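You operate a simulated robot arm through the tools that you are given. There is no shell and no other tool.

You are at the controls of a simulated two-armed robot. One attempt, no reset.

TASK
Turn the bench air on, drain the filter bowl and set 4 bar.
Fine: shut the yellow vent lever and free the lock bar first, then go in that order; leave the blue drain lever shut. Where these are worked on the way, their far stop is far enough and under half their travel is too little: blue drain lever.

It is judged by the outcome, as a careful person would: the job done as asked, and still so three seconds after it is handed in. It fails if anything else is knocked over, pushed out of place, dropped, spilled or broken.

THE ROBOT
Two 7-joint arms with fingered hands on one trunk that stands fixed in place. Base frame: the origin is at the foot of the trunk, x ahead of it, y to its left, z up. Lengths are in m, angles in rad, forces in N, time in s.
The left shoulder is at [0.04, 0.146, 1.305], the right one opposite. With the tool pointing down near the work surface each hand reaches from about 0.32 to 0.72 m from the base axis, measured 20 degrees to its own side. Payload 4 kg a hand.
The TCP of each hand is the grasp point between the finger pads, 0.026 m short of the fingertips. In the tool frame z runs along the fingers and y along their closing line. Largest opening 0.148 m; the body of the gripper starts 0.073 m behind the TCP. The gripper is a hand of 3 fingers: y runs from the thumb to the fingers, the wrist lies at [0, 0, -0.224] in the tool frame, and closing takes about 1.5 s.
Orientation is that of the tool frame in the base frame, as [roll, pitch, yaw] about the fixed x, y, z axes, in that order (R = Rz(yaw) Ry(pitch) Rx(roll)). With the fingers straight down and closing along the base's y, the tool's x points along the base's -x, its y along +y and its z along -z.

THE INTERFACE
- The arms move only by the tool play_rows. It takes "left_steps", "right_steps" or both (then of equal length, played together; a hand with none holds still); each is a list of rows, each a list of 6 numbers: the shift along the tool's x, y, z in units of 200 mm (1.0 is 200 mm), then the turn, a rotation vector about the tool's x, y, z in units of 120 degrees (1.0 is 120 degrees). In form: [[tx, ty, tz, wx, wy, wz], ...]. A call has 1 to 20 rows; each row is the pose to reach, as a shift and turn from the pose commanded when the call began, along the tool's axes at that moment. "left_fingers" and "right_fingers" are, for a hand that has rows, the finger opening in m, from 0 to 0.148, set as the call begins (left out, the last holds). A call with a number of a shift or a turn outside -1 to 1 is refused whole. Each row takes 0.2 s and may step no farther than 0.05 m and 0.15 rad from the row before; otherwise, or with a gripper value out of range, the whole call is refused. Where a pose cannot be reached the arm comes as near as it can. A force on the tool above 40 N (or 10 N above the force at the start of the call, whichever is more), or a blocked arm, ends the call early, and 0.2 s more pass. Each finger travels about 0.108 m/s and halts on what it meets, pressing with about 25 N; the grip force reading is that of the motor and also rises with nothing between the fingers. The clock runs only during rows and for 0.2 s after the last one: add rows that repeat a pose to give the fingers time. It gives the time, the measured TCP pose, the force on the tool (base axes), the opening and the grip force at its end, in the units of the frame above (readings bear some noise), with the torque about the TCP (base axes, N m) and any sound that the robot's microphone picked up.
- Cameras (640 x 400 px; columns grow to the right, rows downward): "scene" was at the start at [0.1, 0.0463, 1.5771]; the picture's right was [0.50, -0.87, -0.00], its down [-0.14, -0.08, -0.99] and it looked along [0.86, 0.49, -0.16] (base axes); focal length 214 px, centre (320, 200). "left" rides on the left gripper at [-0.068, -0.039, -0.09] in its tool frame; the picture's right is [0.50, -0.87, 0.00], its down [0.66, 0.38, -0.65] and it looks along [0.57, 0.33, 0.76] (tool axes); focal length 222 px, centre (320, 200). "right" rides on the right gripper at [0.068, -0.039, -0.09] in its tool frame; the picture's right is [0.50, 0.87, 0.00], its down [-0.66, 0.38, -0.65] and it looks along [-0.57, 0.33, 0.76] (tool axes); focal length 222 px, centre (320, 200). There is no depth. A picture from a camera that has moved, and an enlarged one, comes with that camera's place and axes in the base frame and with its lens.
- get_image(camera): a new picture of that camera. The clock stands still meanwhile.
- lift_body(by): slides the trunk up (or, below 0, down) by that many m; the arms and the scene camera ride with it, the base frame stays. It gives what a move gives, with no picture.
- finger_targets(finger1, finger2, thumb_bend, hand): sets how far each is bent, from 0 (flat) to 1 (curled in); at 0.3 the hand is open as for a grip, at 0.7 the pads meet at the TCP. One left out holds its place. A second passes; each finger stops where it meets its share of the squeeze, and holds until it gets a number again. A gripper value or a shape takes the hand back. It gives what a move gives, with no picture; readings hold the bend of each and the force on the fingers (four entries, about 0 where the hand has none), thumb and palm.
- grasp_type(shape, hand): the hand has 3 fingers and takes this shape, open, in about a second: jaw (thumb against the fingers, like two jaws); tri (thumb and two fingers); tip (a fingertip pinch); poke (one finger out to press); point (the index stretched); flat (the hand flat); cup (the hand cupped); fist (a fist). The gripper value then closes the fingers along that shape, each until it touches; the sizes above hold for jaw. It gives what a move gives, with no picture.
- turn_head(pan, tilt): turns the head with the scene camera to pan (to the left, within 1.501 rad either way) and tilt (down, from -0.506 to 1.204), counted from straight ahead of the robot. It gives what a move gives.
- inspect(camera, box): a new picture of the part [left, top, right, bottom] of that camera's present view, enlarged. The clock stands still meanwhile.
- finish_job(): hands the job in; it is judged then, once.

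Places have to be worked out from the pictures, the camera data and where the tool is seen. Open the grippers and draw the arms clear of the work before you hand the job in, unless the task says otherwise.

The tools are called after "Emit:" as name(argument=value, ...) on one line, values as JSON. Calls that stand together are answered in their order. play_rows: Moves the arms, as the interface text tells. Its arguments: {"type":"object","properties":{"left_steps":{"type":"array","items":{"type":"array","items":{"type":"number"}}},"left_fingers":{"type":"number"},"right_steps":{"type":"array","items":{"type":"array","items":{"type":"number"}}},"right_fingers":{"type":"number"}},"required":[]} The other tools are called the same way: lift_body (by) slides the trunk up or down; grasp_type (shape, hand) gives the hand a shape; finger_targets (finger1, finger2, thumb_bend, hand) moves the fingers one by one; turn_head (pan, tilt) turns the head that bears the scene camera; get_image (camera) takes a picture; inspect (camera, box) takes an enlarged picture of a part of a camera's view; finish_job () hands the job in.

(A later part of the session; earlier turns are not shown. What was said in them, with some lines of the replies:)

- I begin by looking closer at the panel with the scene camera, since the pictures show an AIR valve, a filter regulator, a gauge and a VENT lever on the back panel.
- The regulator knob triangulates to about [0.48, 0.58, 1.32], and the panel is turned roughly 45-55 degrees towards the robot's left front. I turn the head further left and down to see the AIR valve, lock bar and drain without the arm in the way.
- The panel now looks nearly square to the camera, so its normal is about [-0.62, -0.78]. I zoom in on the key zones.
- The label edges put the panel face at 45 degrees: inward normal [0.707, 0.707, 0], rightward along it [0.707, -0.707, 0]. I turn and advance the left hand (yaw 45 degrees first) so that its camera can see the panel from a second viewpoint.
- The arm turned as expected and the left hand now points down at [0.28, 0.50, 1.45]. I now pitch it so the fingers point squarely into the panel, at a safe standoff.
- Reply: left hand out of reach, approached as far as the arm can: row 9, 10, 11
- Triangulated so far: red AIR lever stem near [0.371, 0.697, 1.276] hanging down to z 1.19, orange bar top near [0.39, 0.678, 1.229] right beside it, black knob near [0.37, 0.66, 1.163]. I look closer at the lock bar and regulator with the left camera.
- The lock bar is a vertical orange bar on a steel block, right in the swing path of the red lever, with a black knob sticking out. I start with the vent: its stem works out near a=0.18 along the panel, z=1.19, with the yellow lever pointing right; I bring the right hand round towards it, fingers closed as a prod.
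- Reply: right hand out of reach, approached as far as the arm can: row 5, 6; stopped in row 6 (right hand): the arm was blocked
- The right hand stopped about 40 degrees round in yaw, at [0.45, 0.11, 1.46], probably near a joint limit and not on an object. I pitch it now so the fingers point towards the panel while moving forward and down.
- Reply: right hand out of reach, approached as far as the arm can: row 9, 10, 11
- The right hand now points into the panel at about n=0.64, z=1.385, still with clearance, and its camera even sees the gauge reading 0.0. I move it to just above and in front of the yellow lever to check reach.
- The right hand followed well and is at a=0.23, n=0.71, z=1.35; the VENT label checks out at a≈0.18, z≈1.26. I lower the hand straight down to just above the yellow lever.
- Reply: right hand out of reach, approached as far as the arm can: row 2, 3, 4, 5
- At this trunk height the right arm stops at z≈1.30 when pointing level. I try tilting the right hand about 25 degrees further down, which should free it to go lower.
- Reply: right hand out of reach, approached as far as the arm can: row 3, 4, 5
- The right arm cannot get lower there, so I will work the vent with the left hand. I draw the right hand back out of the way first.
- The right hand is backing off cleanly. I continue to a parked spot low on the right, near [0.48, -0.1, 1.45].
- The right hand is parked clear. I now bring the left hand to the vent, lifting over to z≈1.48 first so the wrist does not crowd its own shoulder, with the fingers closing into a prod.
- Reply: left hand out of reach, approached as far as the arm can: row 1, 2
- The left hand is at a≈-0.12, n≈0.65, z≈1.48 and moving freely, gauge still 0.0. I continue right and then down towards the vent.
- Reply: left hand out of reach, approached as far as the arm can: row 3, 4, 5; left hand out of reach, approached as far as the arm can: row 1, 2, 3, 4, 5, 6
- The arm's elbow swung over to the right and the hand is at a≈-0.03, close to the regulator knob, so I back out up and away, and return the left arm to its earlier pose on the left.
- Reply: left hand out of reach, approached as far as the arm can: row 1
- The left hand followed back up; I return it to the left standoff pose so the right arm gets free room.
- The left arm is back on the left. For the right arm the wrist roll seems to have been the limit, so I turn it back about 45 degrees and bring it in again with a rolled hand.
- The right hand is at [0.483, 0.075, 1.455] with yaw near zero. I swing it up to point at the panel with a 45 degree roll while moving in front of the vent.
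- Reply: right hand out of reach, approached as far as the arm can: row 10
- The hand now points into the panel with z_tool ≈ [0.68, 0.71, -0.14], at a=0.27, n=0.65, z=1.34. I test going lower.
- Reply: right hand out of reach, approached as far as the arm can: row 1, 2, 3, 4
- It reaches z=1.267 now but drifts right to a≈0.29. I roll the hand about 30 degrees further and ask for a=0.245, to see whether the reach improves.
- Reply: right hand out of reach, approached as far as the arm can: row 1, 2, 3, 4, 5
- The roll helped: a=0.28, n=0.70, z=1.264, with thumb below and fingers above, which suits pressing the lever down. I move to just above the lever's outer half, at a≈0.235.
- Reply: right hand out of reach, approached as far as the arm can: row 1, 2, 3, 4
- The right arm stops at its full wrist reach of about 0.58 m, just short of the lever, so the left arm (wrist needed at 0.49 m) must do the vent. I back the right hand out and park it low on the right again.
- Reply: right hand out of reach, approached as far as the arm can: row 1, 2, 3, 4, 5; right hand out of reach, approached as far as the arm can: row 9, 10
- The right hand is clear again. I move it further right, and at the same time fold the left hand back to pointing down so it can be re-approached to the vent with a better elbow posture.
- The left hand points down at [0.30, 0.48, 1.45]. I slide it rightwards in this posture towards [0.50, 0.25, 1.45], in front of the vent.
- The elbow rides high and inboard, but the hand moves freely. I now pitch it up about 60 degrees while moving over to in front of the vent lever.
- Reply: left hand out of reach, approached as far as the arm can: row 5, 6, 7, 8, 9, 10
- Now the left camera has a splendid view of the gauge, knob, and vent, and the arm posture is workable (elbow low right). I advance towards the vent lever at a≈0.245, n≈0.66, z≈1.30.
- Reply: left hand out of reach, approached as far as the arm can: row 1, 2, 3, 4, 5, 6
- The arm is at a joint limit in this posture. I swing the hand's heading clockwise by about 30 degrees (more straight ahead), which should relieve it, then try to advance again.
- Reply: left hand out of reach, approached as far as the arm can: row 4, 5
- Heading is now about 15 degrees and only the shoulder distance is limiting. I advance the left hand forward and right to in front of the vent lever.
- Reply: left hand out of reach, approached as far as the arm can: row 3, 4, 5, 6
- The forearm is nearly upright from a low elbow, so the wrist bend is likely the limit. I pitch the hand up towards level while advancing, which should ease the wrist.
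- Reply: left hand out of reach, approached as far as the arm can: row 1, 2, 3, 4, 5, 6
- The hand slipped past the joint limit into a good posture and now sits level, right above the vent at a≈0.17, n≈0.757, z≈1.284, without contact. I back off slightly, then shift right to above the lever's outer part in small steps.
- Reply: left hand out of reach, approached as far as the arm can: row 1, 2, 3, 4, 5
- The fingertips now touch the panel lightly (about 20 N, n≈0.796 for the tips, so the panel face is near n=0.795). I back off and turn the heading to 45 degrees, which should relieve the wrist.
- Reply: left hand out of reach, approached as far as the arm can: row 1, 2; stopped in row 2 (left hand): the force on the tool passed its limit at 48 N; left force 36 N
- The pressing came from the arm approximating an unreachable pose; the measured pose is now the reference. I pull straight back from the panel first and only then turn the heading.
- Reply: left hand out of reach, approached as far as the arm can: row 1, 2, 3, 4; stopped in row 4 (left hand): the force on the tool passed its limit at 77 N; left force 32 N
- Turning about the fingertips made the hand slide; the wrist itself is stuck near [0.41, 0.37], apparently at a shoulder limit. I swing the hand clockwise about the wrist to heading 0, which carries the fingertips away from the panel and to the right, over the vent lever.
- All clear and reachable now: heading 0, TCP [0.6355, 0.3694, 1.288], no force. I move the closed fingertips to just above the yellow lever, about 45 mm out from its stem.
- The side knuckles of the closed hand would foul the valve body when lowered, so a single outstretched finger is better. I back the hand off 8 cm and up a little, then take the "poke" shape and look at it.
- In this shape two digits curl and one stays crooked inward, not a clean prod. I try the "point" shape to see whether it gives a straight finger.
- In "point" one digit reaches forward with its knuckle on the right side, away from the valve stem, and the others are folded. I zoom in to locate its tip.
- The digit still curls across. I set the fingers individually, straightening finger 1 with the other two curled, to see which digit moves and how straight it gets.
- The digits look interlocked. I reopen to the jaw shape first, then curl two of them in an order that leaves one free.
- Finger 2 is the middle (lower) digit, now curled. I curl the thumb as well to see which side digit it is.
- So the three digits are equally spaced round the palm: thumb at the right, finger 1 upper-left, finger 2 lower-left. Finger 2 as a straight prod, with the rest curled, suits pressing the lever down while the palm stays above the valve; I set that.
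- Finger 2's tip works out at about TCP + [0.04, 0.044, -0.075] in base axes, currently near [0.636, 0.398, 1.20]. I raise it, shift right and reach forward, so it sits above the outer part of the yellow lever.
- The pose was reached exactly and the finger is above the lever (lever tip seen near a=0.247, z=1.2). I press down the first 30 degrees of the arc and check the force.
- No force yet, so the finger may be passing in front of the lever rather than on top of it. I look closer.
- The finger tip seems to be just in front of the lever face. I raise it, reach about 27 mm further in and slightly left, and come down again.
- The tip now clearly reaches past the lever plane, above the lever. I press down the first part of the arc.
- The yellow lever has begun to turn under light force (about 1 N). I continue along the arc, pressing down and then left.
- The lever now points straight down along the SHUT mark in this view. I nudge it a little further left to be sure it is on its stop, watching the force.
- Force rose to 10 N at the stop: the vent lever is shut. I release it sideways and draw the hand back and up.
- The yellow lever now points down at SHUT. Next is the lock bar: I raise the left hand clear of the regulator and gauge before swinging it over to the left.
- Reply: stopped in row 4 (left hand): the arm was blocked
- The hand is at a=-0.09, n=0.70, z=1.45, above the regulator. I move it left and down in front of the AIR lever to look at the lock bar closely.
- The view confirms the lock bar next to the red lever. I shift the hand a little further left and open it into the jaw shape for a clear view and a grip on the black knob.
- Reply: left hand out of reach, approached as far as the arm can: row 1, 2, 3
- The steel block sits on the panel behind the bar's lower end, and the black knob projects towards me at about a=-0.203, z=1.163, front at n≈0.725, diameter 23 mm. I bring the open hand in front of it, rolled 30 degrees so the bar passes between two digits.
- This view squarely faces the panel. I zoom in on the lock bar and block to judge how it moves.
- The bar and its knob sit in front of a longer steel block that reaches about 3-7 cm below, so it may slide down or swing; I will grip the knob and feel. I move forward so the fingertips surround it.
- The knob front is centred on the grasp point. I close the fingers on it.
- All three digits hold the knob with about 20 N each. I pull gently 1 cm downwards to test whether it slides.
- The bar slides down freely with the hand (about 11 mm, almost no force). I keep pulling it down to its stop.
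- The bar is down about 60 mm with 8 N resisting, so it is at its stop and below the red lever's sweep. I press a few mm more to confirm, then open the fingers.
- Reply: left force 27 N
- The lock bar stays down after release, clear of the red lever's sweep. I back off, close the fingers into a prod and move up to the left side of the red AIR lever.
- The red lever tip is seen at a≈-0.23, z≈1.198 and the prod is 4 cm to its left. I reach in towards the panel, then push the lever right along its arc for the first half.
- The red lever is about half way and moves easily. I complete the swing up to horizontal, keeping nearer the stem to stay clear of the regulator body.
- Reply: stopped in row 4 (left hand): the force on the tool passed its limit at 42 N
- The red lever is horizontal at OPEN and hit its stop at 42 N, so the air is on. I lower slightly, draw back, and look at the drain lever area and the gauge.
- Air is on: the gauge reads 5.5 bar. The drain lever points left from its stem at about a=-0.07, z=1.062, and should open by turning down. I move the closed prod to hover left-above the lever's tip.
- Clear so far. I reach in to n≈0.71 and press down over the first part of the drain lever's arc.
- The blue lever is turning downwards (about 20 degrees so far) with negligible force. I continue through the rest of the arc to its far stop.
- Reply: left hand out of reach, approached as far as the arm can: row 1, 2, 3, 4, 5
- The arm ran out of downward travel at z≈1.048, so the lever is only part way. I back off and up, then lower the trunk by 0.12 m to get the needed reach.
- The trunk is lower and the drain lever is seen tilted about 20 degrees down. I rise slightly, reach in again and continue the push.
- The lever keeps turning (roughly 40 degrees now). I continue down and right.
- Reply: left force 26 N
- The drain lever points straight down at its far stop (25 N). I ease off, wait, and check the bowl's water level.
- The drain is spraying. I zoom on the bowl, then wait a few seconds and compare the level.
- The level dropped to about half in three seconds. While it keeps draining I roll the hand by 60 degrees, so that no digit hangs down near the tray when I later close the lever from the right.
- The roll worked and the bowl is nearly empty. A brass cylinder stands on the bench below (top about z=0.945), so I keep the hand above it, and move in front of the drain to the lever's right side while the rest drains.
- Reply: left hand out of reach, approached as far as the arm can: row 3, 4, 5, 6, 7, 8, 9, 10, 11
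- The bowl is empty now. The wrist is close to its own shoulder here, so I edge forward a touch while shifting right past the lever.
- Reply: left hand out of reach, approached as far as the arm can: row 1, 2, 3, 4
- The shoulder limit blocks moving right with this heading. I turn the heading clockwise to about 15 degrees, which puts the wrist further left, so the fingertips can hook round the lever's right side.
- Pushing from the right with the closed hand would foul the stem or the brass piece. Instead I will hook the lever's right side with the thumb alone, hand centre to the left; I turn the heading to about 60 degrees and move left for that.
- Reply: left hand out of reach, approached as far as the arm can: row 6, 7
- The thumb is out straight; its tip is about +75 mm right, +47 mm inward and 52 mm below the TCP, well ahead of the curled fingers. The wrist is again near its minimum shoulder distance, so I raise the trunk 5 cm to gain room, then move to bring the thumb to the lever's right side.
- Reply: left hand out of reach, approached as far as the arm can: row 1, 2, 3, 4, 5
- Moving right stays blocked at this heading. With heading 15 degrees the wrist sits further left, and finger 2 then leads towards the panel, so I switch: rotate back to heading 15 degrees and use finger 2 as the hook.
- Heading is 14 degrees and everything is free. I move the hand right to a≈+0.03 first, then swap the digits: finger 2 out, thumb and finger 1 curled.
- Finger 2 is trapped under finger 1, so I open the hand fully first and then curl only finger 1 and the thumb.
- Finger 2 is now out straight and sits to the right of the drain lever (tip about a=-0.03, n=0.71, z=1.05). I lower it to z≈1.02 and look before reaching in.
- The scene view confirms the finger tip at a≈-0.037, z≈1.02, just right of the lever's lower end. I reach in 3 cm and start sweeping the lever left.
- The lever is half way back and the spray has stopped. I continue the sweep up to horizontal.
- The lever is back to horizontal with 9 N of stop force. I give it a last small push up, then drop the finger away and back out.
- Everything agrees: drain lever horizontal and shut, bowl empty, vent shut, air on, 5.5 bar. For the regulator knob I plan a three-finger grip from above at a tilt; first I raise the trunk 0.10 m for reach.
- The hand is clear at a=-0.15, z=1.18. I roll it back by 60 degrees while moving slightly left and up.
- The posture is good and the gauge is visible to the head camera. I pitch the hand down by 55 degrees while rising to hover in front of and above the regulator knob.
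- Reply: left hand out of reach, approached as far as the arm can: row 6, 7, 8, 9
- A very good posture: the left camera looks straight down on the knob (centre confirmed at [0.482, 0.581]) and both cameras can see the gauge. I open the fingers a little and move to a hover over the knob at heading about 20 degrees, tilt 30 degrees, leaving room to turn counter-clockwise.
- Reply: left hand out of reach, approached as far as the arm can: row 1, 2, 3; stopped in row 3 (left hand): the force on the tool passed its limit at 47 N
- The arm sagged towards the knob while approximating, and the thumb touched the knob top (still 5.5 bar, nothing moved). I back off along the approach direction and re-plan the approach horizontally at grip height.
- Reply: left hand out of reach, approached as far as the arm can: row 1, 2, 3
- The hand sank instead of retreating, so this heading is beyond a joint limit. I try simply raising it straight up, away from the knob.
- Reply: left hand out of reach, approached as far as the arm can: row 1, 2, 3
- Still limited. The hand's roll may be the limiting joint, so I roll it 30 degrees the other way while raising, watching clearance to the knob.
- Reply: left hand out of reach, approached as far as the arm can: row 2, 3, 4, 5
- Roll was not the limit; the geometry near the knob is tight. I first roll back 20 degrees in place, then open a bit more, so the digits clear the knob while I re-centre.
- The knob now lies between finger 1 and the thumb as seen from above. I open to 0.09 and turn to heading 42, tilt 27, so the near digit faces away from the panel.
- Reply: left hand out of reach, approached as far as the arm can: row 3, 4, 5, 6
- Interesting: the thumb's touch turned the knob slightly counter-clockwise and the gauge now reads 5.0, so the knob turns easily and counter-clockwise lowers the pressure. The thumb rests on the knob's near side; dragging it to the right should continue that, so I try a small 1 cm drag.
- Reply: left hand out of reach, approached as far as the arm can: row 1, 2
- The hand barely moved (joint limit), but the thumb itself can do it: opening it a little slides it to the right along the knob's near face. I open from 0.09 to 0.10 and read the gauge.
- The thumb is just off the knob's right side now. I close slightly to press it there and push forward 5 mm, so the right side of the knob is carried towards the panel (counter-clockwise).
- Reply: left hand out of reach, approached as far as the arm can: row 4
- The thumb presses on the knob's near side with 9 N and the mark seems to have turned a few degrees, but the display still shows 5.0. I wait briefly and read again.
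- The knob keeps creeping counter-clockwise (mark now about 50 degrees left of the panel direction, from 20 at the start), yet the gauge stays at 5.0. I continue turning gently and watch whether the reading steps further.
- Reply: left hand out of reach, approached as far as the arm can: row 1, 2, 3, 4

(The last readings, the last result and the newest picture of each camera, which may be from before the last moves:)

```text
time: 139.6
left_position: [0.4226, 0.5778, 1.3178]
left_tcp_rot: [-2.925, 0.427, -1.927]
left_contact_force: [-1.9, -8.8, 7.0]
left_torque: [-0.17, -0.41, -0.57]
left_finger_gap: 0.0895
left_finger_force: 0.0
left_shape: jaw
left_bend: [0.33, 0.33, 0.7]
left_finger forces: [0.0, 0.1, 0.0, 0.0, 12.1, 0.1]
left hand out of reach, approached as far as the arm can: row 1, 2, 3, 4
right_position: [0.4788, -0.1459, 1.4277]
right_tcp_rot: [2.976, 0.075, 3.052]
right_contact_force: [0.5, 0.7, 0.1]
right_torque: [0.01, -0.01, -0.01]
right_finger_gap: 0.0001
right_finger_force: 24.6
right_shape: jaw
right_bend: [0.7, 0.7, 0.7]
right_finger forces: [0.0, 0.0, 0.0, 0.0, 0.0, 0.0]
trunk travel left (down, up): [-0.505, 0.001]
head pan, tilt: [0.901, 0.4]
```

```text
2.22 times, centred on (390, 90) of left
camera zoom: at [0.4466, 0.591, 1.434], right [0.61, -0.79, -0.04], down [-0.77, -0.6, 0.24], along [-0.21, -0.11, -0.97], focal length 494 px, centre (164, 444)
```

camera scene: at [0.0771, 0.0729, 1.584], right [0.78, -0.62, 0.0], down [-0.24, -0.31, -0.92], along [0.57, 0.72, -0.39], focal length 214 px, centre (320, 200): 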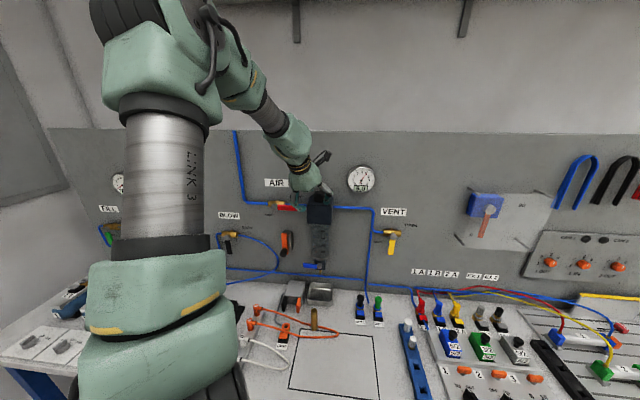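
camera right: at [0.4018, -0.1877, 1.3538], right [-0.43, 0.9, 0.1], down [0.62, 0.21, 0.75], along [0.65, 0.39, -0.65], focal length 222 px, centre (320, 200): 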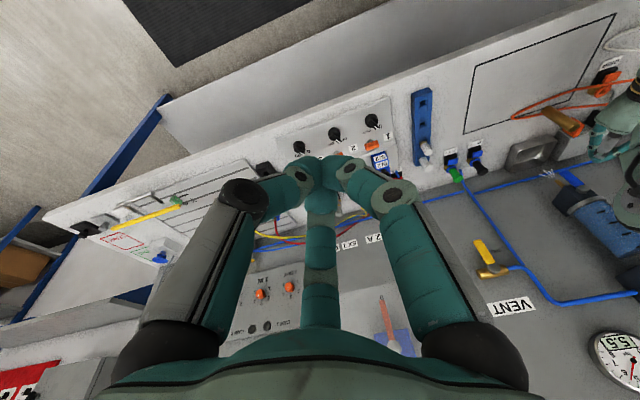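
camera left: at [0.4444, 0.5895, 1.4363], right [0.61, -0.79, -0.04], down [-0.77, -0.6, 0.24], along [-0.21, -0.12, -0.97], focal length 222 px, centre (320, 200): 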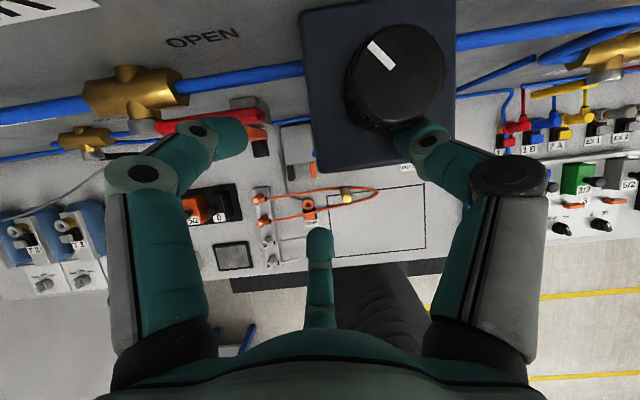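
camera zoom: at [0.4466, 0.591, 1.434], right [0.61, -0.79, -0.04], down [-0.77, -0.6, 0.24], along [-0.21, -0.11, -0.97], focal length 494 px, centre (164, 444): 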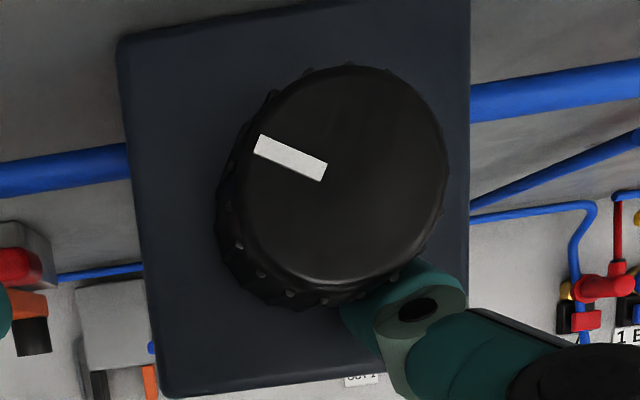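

The mark is at about 62 degrees now, yet 5.0 persists; looking back, the drop to 5.0 lagged the earlier touch by seconds, so the pressure probably follows slowly. I release the thumb, wait three seconds, and read again.

Emit:
play_rows(left_steps=[[0, 0, 0, 0, 0, 0], [0, 0, 0, 0, 0, 0], [0, 0, 0, 0, 0, 0], [0, 0, 0, 0, 0, 0], [0, 0, 0, 0, 0, 0], [0, 0, 0, 0, 0, 0], [0, 0, 0, 0, 0, 0], [0, 0, 0, 0, 0, 0], [0, 0, 0, 0, 0, 0], [0, 0, 0, 0, 0, 0], [0, 0, 0, 0, 0, 0], [0, 0, 0, 0, 0, 0], [0, 0, 0, 0, 0, 0], [0, 0, 0, 0, 0, 0], [0, 0, 0, 0, 0, 0]], left_fingers=0.11)

Emit:
inspect(camera="scene", box=[330, 150, 390, 210])

Emit:
inspect(camera="left", box=[300, 0, 480, 180])

```text
time: 142.8
left_position: [0.4221, 0.5801, 1.3155]
left_tcp_rot: [-2.924, 0.424, -1.929]
left_contact_force: [1.6, -3.0, 2.9]
left_torque: [-0.07, -0.13, -0.08]
left_finger_gap: 0.1098
left_finger_force: 0.1
left_shape: jaw
left_bend: [0.27, 0.27, 0.57]
left_finger forces: [0.0, 0.0, 0.1, 0.1, 3.2, 0.0]
right_position: [0.4799, -0.1423, 1.428]
right_tcp_rot: [2.978, 0.076, 3.052]
right_contact_force: [0.2, -0.5, 0.4]
right_torque: [0.01, 0.03, 0.01]
right_finger_gap: 0.0
right_finger_force: 25.1
right_shape: jaw
right_bend: [0.7, 0.7, 0.7]
right_finger forces: [0.1, 0.0, 0.0, 0.1, 0.0, 0.0]
trunk travel left (down, up): [-0.505, 0.001]
head pan, tilt: [0.901, 0.4]
```

```text
6.67 times, centred on (360, 180) of scene
camera zoom: at [0.0768, 0.0718, 1.5841], right [0.78, -0.62, 0.0], down [-0.24, -0.3, -0.92], along [0.57, 0.72, -0.39], focal length 1430 px, centre (53, 333)
```

zoom: 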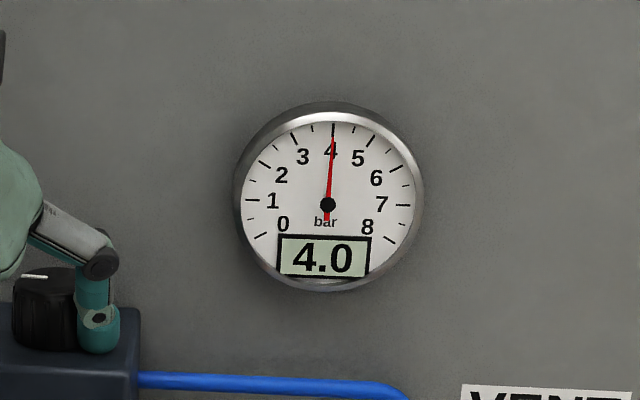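

```text
2.22 times, centred on (390, 90) of left
camera zoom: at [0.4473, 0.5938, 1.4318], right [0.61, -0.79, -0.04], down [-0.77, -0.6, 0.24], along [-0.21, -0.12, -0.97], focal length 494 px, centre (164, 444)
```

zoom: 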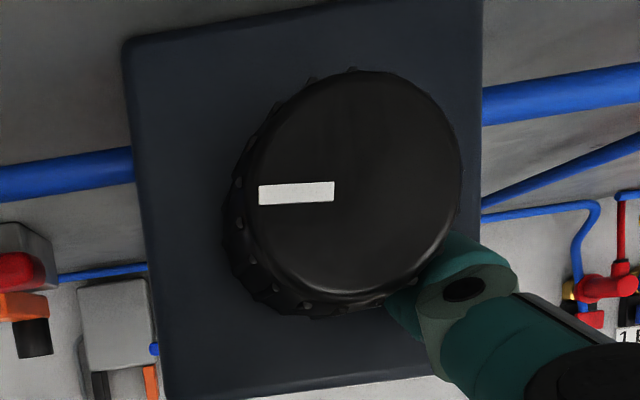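

The gauge now reads 4.0, but the thumb's opening carried the knob further (mark about 86 degrees), so it may still fall. I hold still for two seconds and re-read.

Emit:
play_rows(left_steps=[[0, 0, 0, 0, 0, 0], [0, 0, 0, 0, 0, 0], [0, 0, 0, 0, 0, 0], [0, 0, 0, 0, 0, 0], [0, 0, 0, 0, 0, 0], [0, 0, 0, 0, 0, 0], [0, 0, 0, 0, 0, 0], [0, 0, 0, 0, 0, 0], [0, 0, 0, 0, 0, 0], [0, 0, 0, 0, 0, 0]])

Emit:
inspect(camera="scene", box=[330, 150, 390, 210])

Emit:
inspect(camera="left", box=[300, 0, 480, 180])

```text
time: 145.0
left_position: [0.4235, 0.58, 1.315]
left_tcp_rot: [-2.926, 0.426, -1.93]
left_contact_force: [0.3, -2.0, 2.2]
left_torque: [-0.09, -0.19, -0.09]
left_finger_gap: 0.1097
left_finger_force: 0.2
left_shape: jaw
left_bend: [0.27, 0.27, 0.57]
left_finger forces: [0.0, 0.0, 0.0, 0.0, 3.5, 0.0]
right_position: [0.4799, -0.144, 1.4277]
right_tcp_rot: [2.979, 0.076, 3.051]
right_contact_force: [0.7, -0.1, 0.6]
right_torque: [0.01, 0.03, 0.02]
right_finger_gap: 0.0
right_finger_force: 24.9
right_shape: jaw
right_bend: [0.7, 0.7, 0.7]
right_finger forces: [0.1, 0.1, 0.1, 0.0, 0.1, 0.0]
trunk travel left (down, up): [-0.505, 0.001]
head pan, tilt: [0.901, 0.4]
```

```text
6.67 times, centred on (360, 180) of scene
camera zoom: at [0.0768, 0.0718, 1.5841], right [0.78, -0.62, 0.0], down [-0.24, -0.3, -0.92], along [0.57, 0.72, -0.39], focal length 1430 px, centre (53, 333)
```

zoom: 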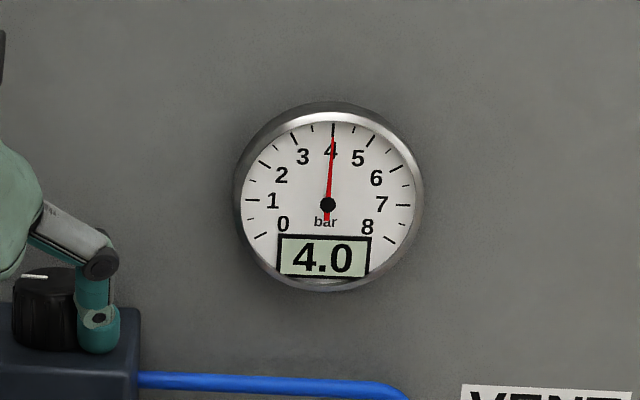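

```text
2.22 times, centred on (390, 90) of left
camera zoom: at [0.4473, 0.5937, 1.4318], right [0.61, -0.79, -0.04], down [-0.77, -0.6, 0.24], along [-0.21, -0.12, -0.97], focal length 494 px, centre (164, 444)
```

zoom: 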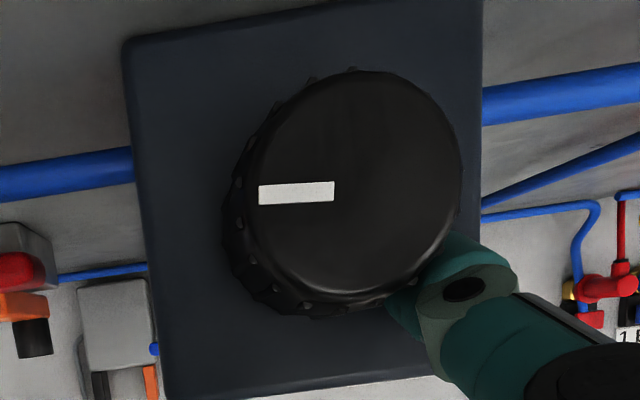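

Steady at exactly 4.0 bar, two seconds apart. To leave the knob undisturbed, I swing the thumb outward away from it by rolling the hand about 12 degrees clockwise.

Emit:
play_rows(left_steps=[[0, 0, 0, 0, 0, 0.03], [0, 0, 0, 0, 0, 0.06], [0, 0, 0, 0, 0, 0.1], [0, 0, 0, 0, 0, 0.1]])

Emit:
inspect(camera="scene", box=[300, 140, 400, 220])

Emit:
get_image(camera="left")

```text
time: 146.0
left_position: [0.4216, 0.5806, 1.3187]
left_tcp_rot: [-3.015, 0.465, -2.152]
left_contact_force: [2.0, 8.4, 27.6]
left_torque: [-1.0, -1.91, 0.68]
left_finger_gap: 0.1095
left_finger_force: 0.2
left_shape: jaw
left_bend: [0.27, 0.27, 0.59]
left_finger forces: [0.0, 0.0, 0.0, 0.0, 28.0, 0.1]
right_position: [0.4779, -0.1422, 1.4278]
right_tcp_rot: [2.978, 0.078, 3.054]
right_contact_force: [-0.3, 1.2, 0.3]
right_torque: [0.01, 0.03, 0.0]
right_finger_gap: 0.0002
right_finger_force: 24.8
right_shape: jaw
right_bend: [0.7, 0.7, 0.7]
right_finger forces: [0.0, 0.1, 0.0, 0.1, 0.0, 0.1]
trunk travel left (down, up): [-0.505, 0.001]
head pan, tilt: [0.901, 0.4]
```

```text
5.00 times, centred on (350, 180) of scene
camera zoom: at [0.0742, 0.0717, 1.5843], right [0.78, -0.62, 0.0], down [-0.24, -0.3, -0.92], along [0.57, 0.72, -0.39], focal length 1072 px, centre (170, 300)
```

zoom: 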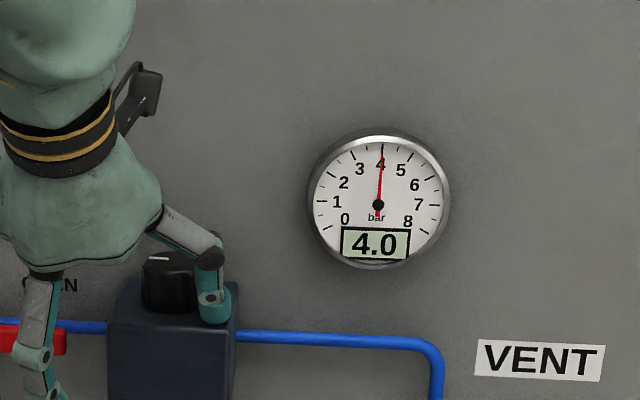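

```text
taken
camera left: at [0.4534, 0.5811, 1.4345], right [0.45, -0.89, -0.13], down [-0.85, -0.46, 0.24], along [-0.28, 0.0, -0.96], focal length 222 px, centre (320, 200)
```

left: 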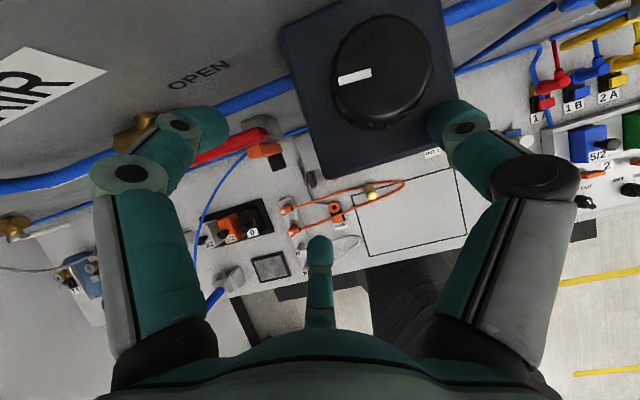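

The knob is untouched (4.0), but the thumb now presses down on the regulator's top edge with 28 N. I open the hand fully so the thumb slides off outward to the right.

Emit:
play_rows(left_steps=[[0, 0, 0, 0, 0, 0], [0, 0, 0, 0, 0, 0], [0, 0, 0, 0, 0, 0], [0, 0, 0, 0, 0, 0]], left_fingers=0.148)

Emit:
inspect(camera="scene", box=[300, 140, 400, 220])

Emit:
get_image(camera="left")

```text
time: 147.0
left_position: [0.419, 0.5795, 1.3176]
left_tcp_rot: [-3.023, 0.461, -2.157]
left_contact_force: [-9.4, 4.6, 21.1]
left_torque: [-0.84, -1.38, -0.07]
left_finger_gap: 0.1471
left_finger_force: 0.2
left_shape: jaw
left_bend: [0.3, 0.3, 0.29]
left_finger forces: [0.0, 0.1, 0.1, 0.0, 21.1, 0.0]
right_position: [0.4751, -0.1428, 1.4288]
right_tcp_rot: [2.981, 0.077, 3.053]
right_contact_force: [0.8, -0.1, -0.5]
right_torque: [0.0, 0.0, 0.0]
right_finger_gap: 0.0003
right_finger_force: 25.2
right_shape: jaw
right_bend: [0.7, 0.7, 0.7]
right_finger forces: [0.0, 0.0, 0.0, 0.0, 0.0, 0.1]
trunk travel left (down, up): [-0.505, 0.001]
head pan, tilt: [0.901, 0.4]
```

```text
5.00 times, centred on (350, 180) of scene
camera zoom: at [0.0714, 0.0713, 1.5844], right [0.78, -0.62, 0.0], down [-0.24, -0.3, -0.92], along [0.57, 0.72, -0.39], focal length 1072 px, centre (170, 300)
```

zoom: 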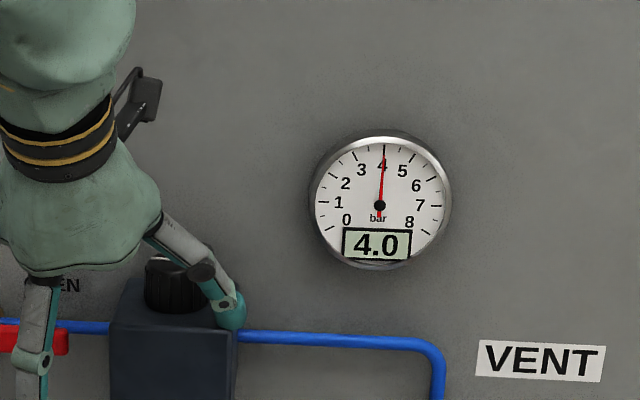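

```text
taken
camera left: at [0.4503, 0.5799, 1.4321], right [0.44, -0.89, -0.13], down [-0.85, -0.46, 0.25], along [-0.28, 0.0, -0.96], focal length 222 px, centre (320, 200)
```

left: 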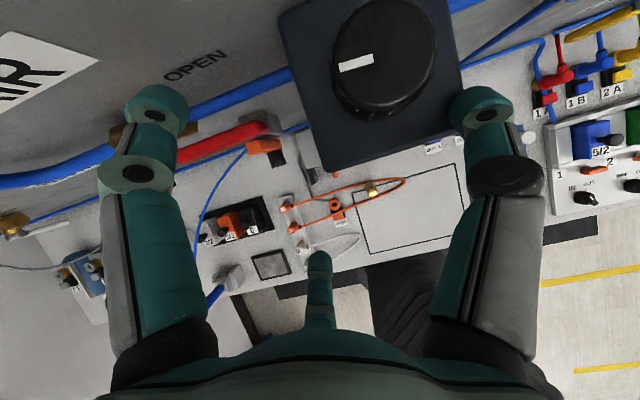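

Still 4.0 bar; the thumb now rests against the regulator's right top edge, and finger 1 hangs in front of the red lever, so I must retreat straight out. I try 2 cm back and 1 cm up.

Emit:
play_rows(left_steps=[[0.033, 0.0045, -0.045, 0, 0, 0], [0.066, 0.009, -0.0895, 0, 0, 0], [0.066, 0.009, -0.0895, 0, 0, 0]])

Emit:
get_image(camera="left")

Emit:
inspect(camera="scene", box=[240, 120, 400, 240])

```text
time: 147.8
left_position: [0.4076, 0.5641, 1.3221]
left_tcp_rot: [-3.026, 0.454, -2.159]
left_contact_force: [0.4, 0.4, -0.8]
left_torque: [0.02, 0.0, 0.04]
left_finger_gap: 0.1479
left_finger_force: 0.1
left_shape: jaw
left_bend: [0.3, 0.3, 0.3]
left_finger forces: [0.0, 0.1, 0.0, 0.0, 0.0, 0.1]
right_position: [0.4785, -0.1429, 1.4275]
right_tcp_rot: [2.981, 0.077, 3.052]
right_contact_force: [-0.7, -0.1, 0.0]
right_torque: [0.06, 0.01, 0.0]
right_finger_gap: 0.0001
right_finger_force: 25.0
right_shape: jaw
right_bend: [0.7, 0.7, 0.7]
right_finger forces: [0.0, 0.1, 0.0, 0.0, 0.0, 0.0]
trunk travel left (down, up): [-0.505, 0.001]
head pan, tilt: [0.901, 0.4]
```

```text
taken
camera left: at [0.4414, 0.5655, 1.4378], right [0.44, -0.89, -0.13], down [-0.85, -0.46, 0.26], along [-0.29, 0.0, -0.96], focal length 222 px, centre (320, 200)
```

left: 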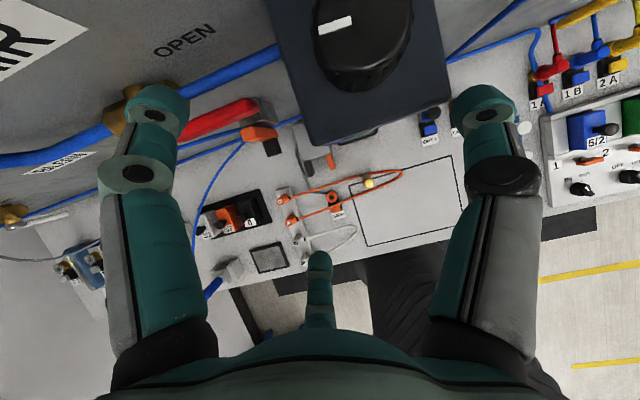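

```text
3.33 times, centred on (320, 180) of scene
camera zoom: at [0.076, 0.0721, 1.584], right [0.78, -0.62, 0.0], down [-0.24, -0.3, -0.92], along [0.57, 0.72, -0.39], focal length 715 px, centre (320, 267)
```

zoom: 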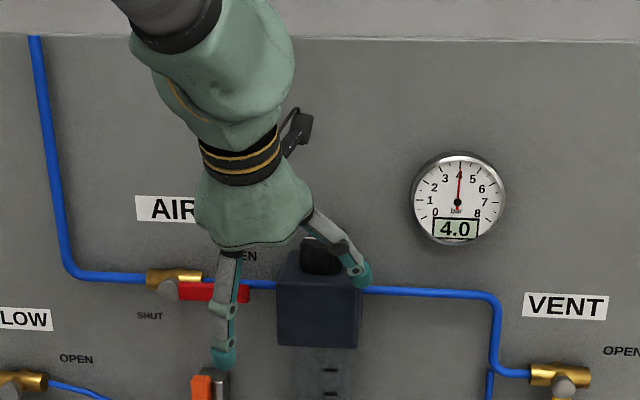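

The hand came free with no force and the gauge holds 4.0. I keep retreating back and up.

Emit:
play_rows(left_steps=[[0.037, 0.004, -0.075, 0, 0, 0], [0.074, 0.008, -0.15, 0, 0, 0], [0.11, 0.0115, -0.2245, 0, 0, 0], [0.11, 0.0115, -0.2245, 0, 0, 0]])

Emit:
get_image(camera="scene")

Emit:
get_image(camera="left")

```text
time: 148.8
left_position: [0.409, 0.5439, 1.3239]
left_tcp_rot: [-3.027, 0.46, -2.157]
left_contact_force: [-0.4, -1.1, 0.2]
left_torque: [0.02, -0.01, -0.02]
left_finger_gap: 0.1479
left_finger_force: 0.0
left_shape: jaw
left_bend: [0.3, 0.3, 0.3]
left_finger forces: [0.0, 0.1, 0.1, 0.0, 0.0, 0.0]
left hand out of reach, approached as far as the arm can: row 1, 2, 3, 4
right_position: [0.4795, -0.1427, 1.4273]
right_tcp_rot: [2.981, 0.075, 3.052]
right_contact_force: [-1.2, 0.3, -0.1]
right_torque: [0.02, -0.02, -0.02]
right_finger_gap: 0.0
right_finger_force: 25.2
right_shape: jaw
right_bend: [0.7, 0.7, 0.7]
right_finger forces: [0.0, 0.0, 0.1, 0.0, 0.0, 0.0]
trunk travel left (down, up): [-0.505, 0.001]
head pan, tilt: [0.901, 0.4]
```

```text
taken
camera scene: at [0.0773, 0.0729, 1.584], right [0.78, -0.62, 0.0], down [-0.24, -0.31, -0.92], along [0.57, 0.72, -0.39], focal length 214 px, centre (320, 200)
```

scene: 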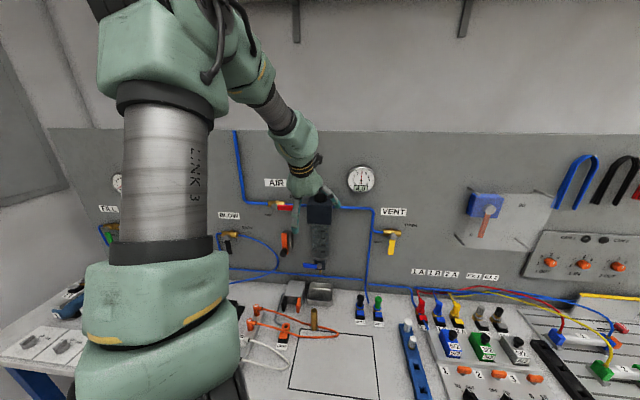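

```text
taken
camera left: at [0.4426, 0.5443, 1.4383], right [0.44, -0.89, -0.13], down [-0.85, -0.46, 0.25], along [-0.29, 0.0, -0.96], focal length 222 px, centre (320, 200)
```

left: 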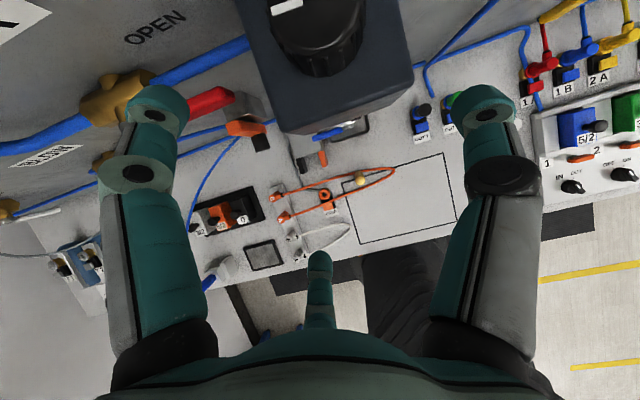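

The left hand is clear of the knob but the arm is again near its limit for backing out this way. I return by the way I came: close the fingers, move left and down while pitching the hand back up to level.

Emit:
play_rows(left_steps=[[0.02, 0.02, -0.04, 0, 0, 0], [0.03, 0.1, -0.03, 0.0, 0.0, 0], [0.05, 0.2, 0.02, 0.0141, -0.0581, 0], [0.075, 0.3, 0.08, 0.0282, -0.1162, 0], [0.1, 0.4, 0.15, 0.0423, -0.1743, 0], [0.13, 0.48, 0.22, 0.0564, -0.2324, 0], [0.16, 0.53, 0.29, 0.0705, -0.2905, 0], [0.18, 0.55, 0.35, 0.0846, -0.3486, 0], [0.202, 0.559, 0.3985, 0.0987, -0.4067, 0]], left_fingers=0.0)

Emit:
get_image(camera="scene")

Emit:
get_image(camera="left")

```text
time: 150.8
left_position: [0.3279, 0.6027, 1.2199]
left_tcp_rot: [-2.351, 1.245, -1.604]
left_contact_force: [-0.2, -0.1, 0.1]
left_torque: [0.0, 0.0, -0.01]
left_finger_gap: 0.0001
left_finger_force: 25.1
left_shape: jaw
left_bend: [0.7, 0.7, 0.7]
left_finger forces: [0.0, 0.0, 0.0, 0.0, 0.1, 0.0]
left hand out of reach, approached as far as the arm can: row 1, 2, 3
right_position: [0.4804, -0.1403, 1.4263]
right_tcp_rot: [2.979, 0.073, 3.053]
right_contact_force: [0.1, -0.5, -0.2]
right_torque: [-0.01, 0.01, 0.01]
right_finger_gap: 0.0
right_finger_force: 24.8
right_shape: jaw
right_bend: [0.7, 0.7, 0.7]
right_finger forces: [0.0, 0.0, 0.0, 0.0, 0.1, 0.0]
trunk travel left (down, up): [-0.505, 0.001]
head pan, tilt: [0.901, 0.4]
```

```text
taken
camera scene: at [0.0783, 0.0743, 1.5838], right [0.78, -0.62, 0.0], down [-0.24, -0.31, -0.92], along [0.57, 0.72, -0.39], focal length 214 px, centre (320, 200)
```

scene: 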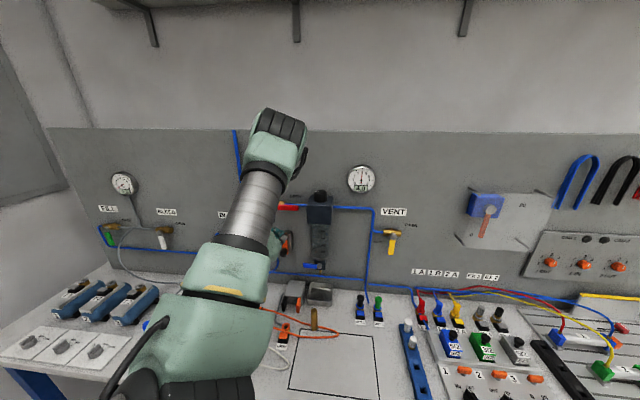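

```text
taken
camera left: at [0.2878, 0.5405, 1.3138], right [0.58, -0.76, -0.28], down [-0.74, -0.37, -0.56], along [0.33, 0.53, -0.78], focal length 222 px, centre (320, 200)
```

left: 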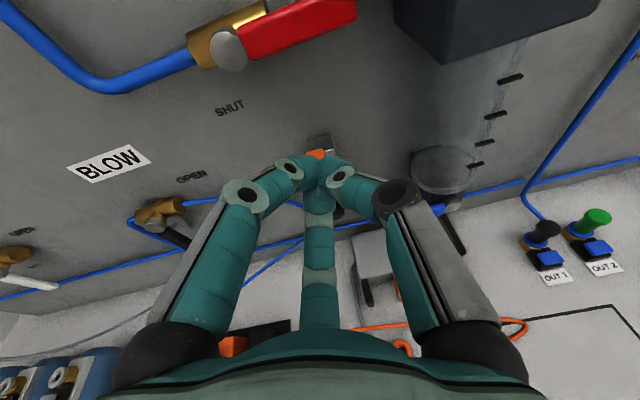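

The hand is level again in front of the lock bar with no contact. I check all the settings closely.

Emit:
inspect(camera="scene", box=[260, 150, 420, 290])

Emit:
inspect(camera="left", box=[180, 0, 480, 230])

```text
2.86 times, centred on (340, 220) of scene
camera zoom: at [0.0783, 0.0743, 1.5838], right [0.78, -0.62, 0.0], down [-0.24, -0.31, -0.92], along [0.57, 0.72, -0.39], focal length 613 px, centre (263, 143)
```

zoom: 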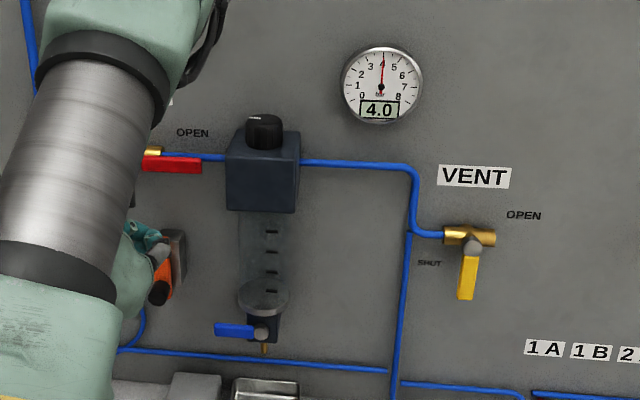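

```text
1.74 times, centred on (330, 115) of left
camera zoom: at [0.2878, 0.5405, 1.3138], right [0.58, -0.76, -0.28], down [-0.74, -0.37, -0.56], along [0.33, 0.53, -0.78], focal length 386 px, centre (303, 348)
```

zoom: 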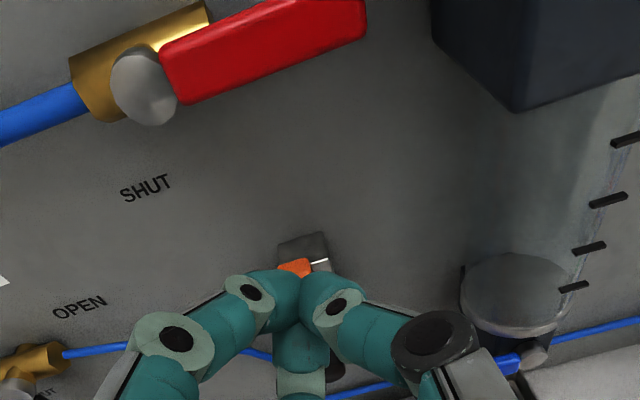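

All states look right: air lever at OPEN, lock bar down, bowl empty, drain and vent shut, gauge 4.0. I now draw the left hand back and up, away from the panel.

Emit:
play_rows(left_steps=[[-0.1, 0.02, -0.12, 0, 0, 0], [-0.25, 0.045, -0.18, 0, 0, 0], [-0.4, 0.07, -0.22, 0, 0, 0], [-0.56, 0.09, -0.24, 0, 0, 0], [-0.715, 0.1125, -0.24, 0, 0, 0]])

Emit:
play_rows(left_steps=[[-0.0185, -0.07, -0.052, -0.0151, 0.0622, 0], [-0.037, -0.14, -0.104, -0.0302, 0.1244, 0], [-0.0555, -0.21, -0.156, -0.0453, 0.1866, 0], [-0.074, -0.28, -0.207, -0.0604, 0.2488, 0], [-0.0925, -0.3515, -0.259, -0.0755, 0.311, 0], [-0.111, -0.422, -0.311, -0.0906, 0.3732, 0], [-0.1295, -0.492, -0.363, -0.1057, 0.4354, 0], [-0.148, -0.562, -0.415, -0.1208, 0.4976, 0], [-0.1665, -0.633, -0.467, -0.1359, 0.5598, 0], [-0.185, -0.703, -0.5185, -0.151, 0.622, 0]])

Emit:
get_image(camera="scene")

```text
time: 152.0
left_position: [0.2778, 0.6314, 1.3621]
left_tcp_rot: [-2.346, 1.244, -1.601]
left_contact_force: [1.0, 0.0, -0.2]
left_torque: [-0.02, 0.0, 0.0]
left_finger_gap: 0.0002
left_finger_force: 25.2
left_shape: jaw
left_bend: [0.7, 0.7, 0.7]
left_finger forces: [0.0, 0.0, 0.0, 0.0, 0.1, 0.1]
left hand out of reach, approached as far as the arm can: row 1, 2, 3
right_position: [0.4821, -0.1425, 1.427]
right_tcp_rot: [2.982, 0.074, 3.053]
right_contact_force: [0.4, -0.3, -0.1]
right_torque: [0.0, 0.03, 0.01]
right_finger_gap: 0.0
right_finger_force: 25.0
right_shape: jaw
right_bend: [0.7, 0.7, 0.7]
right_finger forces: [0.1, 0.1, 0.0, 0.0, 0.0, 0.0]
trunk travel left (down, up): [-0.505, 0.001]
head pan, tilt: [0.901, 0.4]
```

```text
time: 154.2
left_position: [0.2985, 0.4828, 1.4536]
left_tcp_rot: [3.14, 0.004, -2.183]
left_contact_force: [0.7, -0.2, -0.3]
left_torque: [0.0, 0.01, 0.02]
left_finger_gap: 0.0
left_finger_force: 25.0
left_shape: jaw
left_bend: [0.7, 0.7, 0.7]
left_finger forces: [0.0, 0.0, 0.0, 0.0, 0.0, 0.0]
right_position: [0.4799, -0.1418, 1.4276]
right_tcp_rot: [2.982, 0.075, 3.052]
right_contact_force: [-0.3, -0.5, 0.1]
right_torque: [-0.01, 0.0, -0.02]
right_finger_gap: 0.0002
right_finger_force: 25.2
right_shape: jaw
right_bend: [0.7, 0.7, 0.7]
right_finger forces: [0.0, 0.1, 0.0, 0.1, 0.0, 0.0]
trunk travel left (down, up): [-0.505, 0.001]
head pan, tilt: [0.901, 0.4]
```

```text
taken
camera scene: at [0.0772, 0.0727, 1.584], right [0.78, -0.62, 0.0], down [-0.24, -0.31, -0.92], along [0.57, 0.72, -0.39], focal length 214 px, centre (320, 200)
```

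scene: 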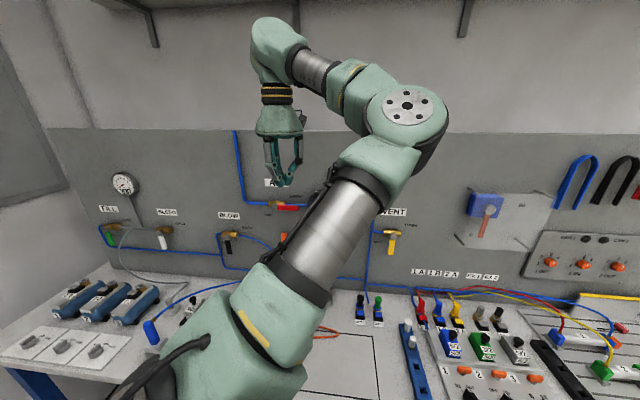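

Both arms are clear of the work. I open both grippers and check the gauge once more with the other cameras.

Emit:
play_rows(left_steps=[[0, 0, 0, 0, 0, 0], [0, 0, 0, 0, 0, 0], [0, 0, 0, 0, 0, 0], [0, 0, 0, 0, 0, 0], [0, 0, 0, 0, 0, 0]], right_steps=[[0, 0, 0, 0, 0, 0], [0, 0, 0, 0, 0, 0], [0, 0, 0, 0, 0, 0], [0, 0, 0, 0, 0, 0], [0, 0, 0, 0, 0, 0]], left_fingers=0.148, right_fingers=0.148)

Emit:
get_image(camera="right")

Emit:
get_image(camera="left")

```text
time: 155.4
left_position: [0.297, 0.483, 1.4538]
left_tcp_rot: [-3.141, 0.005, -2.185]
left_contact_force: [-0.8, -0.3, 0.3]
left_torque: [-0.01, 0.02, -0.02]
left_finger_gap: 0.1479
left_finger_force: 0.1
left_shape: jaw
left_bend: [0.3, 0.3, 0.3]
left_finger forces: [0.0, 0.0, 0.1, 0.0, 0.1, 0.0]
right_position: [0.4804, -0.1419, 1.428]
right_tcp_rot: [2.979, 0.075, 3.054]
right_contact_force: [0.2, 0.3, 0.0]
right_torque: [-0.01, 0.0, 0.0]
right_finger_gap: 0.1478
right_finger_force: 0.1
right_shape: jaw
right_bend: [0.3, 0.3, 0.3]
right_finger forces: [0.0, 0.1, 0.1, 0.0, 0.0, 0.1]
trunk travel left (down, up): [-0.505, 0.001]
head pan, tilt: [0.901, 0.4]
```

```text
taken
camera right: at [0.4021, -0.1879, 1.5036], right [-0.43, 0.9, 0.1], down [0.62, 0.21, 0.75], along [0.65, 0.39, -0.65], focal length 222 px, centre (320, 200)
```

right: 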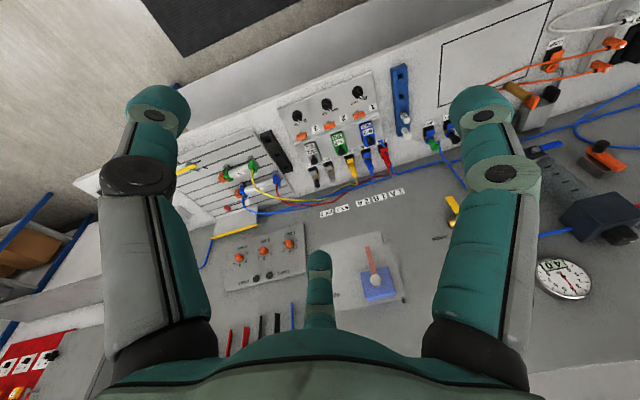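

```text
taken
camera left: at [0.3671, 0.5144, 1.5447], right [0.42, -0.91, 0.0], down [-0.69, -0.32, 0.65], along [-0.59, -0.27, -0.76], focal length 222 px, centre (320, 200)
```

left: 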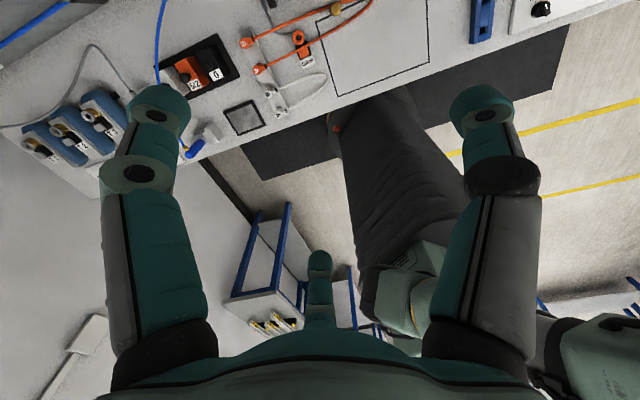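

Emit:
inspect(camera="right", box=[520, 130, 640, 310])

Emit:
inspect(camera="right", box=[530, 250, 600, 305])

Emit:
inspect(camera="scene", box=[220, 180, 420, 300])

```text
2.22 times, centred on (580, 220) of right
camera zoom: at [0.4021, -0.1879, 1.5036], right [-0.43, 0.9, 0.1], down [0.62, 0.21, 0.75], along [0.65, 0.39, -0.65], focal length 494 px, centre (-258, 156)
```

zoom: 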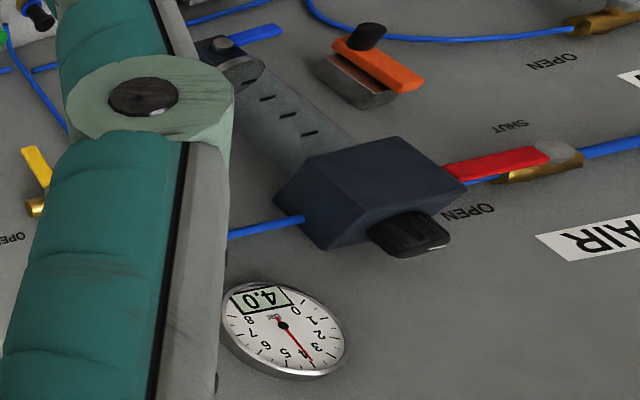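

```text
7.27 times, centred on (565, 278) of right
camera zoom: at [0.4021, -0.1879, 1.5036], right [-0.43, 0.9, 0.1], down [0.62, 0.21, 0.75], along [0.65, 0.39, -0.65], focal length 1615 px, centre (-1462, -364)
```

zoom: 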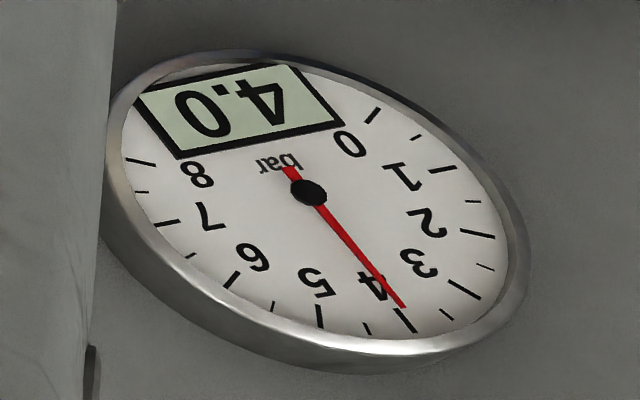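

```text
3.20 times, centred on (320, 240) of scene
camera zoom: at [0.0772, 0.0726, 1.584], right [0.78, -0.62, 0.0], down [-0.24, -0.3, -0.92], along [0.57, 0.72, -0.39], focal length 686 px, centre (320, 72)
```

zoom: 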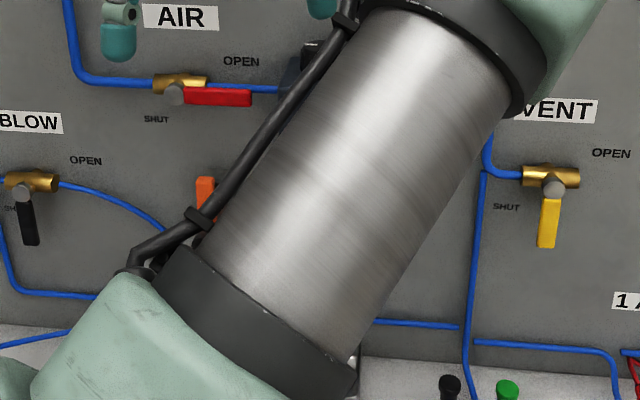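

The right camera confirms 4.0 bar on dial and display. AIR is open, the lock bar is down, and the drain and vent levers are shut. Nothing on the bench is disturbed and both hands are open and clear, so I hand the job in.

Emit:
finish_job()

```text
The job is handed in.
```

The bench air is on, the filter bowl is drained and the regulator is set: the gauge read a steady 4.0 bar when I handed the job in.

In the order you asked:
- **Vent lever (yellow):** pushed down to SHUT, against its stop.
- **Lock bar (orange):** slid down to its stop, clear of the red lever.
- **Air valve (red lever):** turned to OPEN, against its stop; the gauge came up to 5.5 bar.
- **Drain lever (blue):** opened to its far stop until the bowl was empty, then shut again; the spray stopped.
- **Regulator:** turned down from 5.5 to 4.0 bar. I moved the knob by dragging the thumb against it rather than gripping it, and the pressure followed with a few seconds' lag.

The hand made some unplanned contacts. While I was working towards the vent lever, the fingertips pressed the panel near the VENT label and below the gauge, with up to 77 N on the tool. At the regulator, the hand bumped the knob (47 N), and later the thumb pressed on the edge of the regulator body (about 28 N). In the later pictures nothing looked moved or damaged.

Both grippers are open and both arms are clear of the panel.
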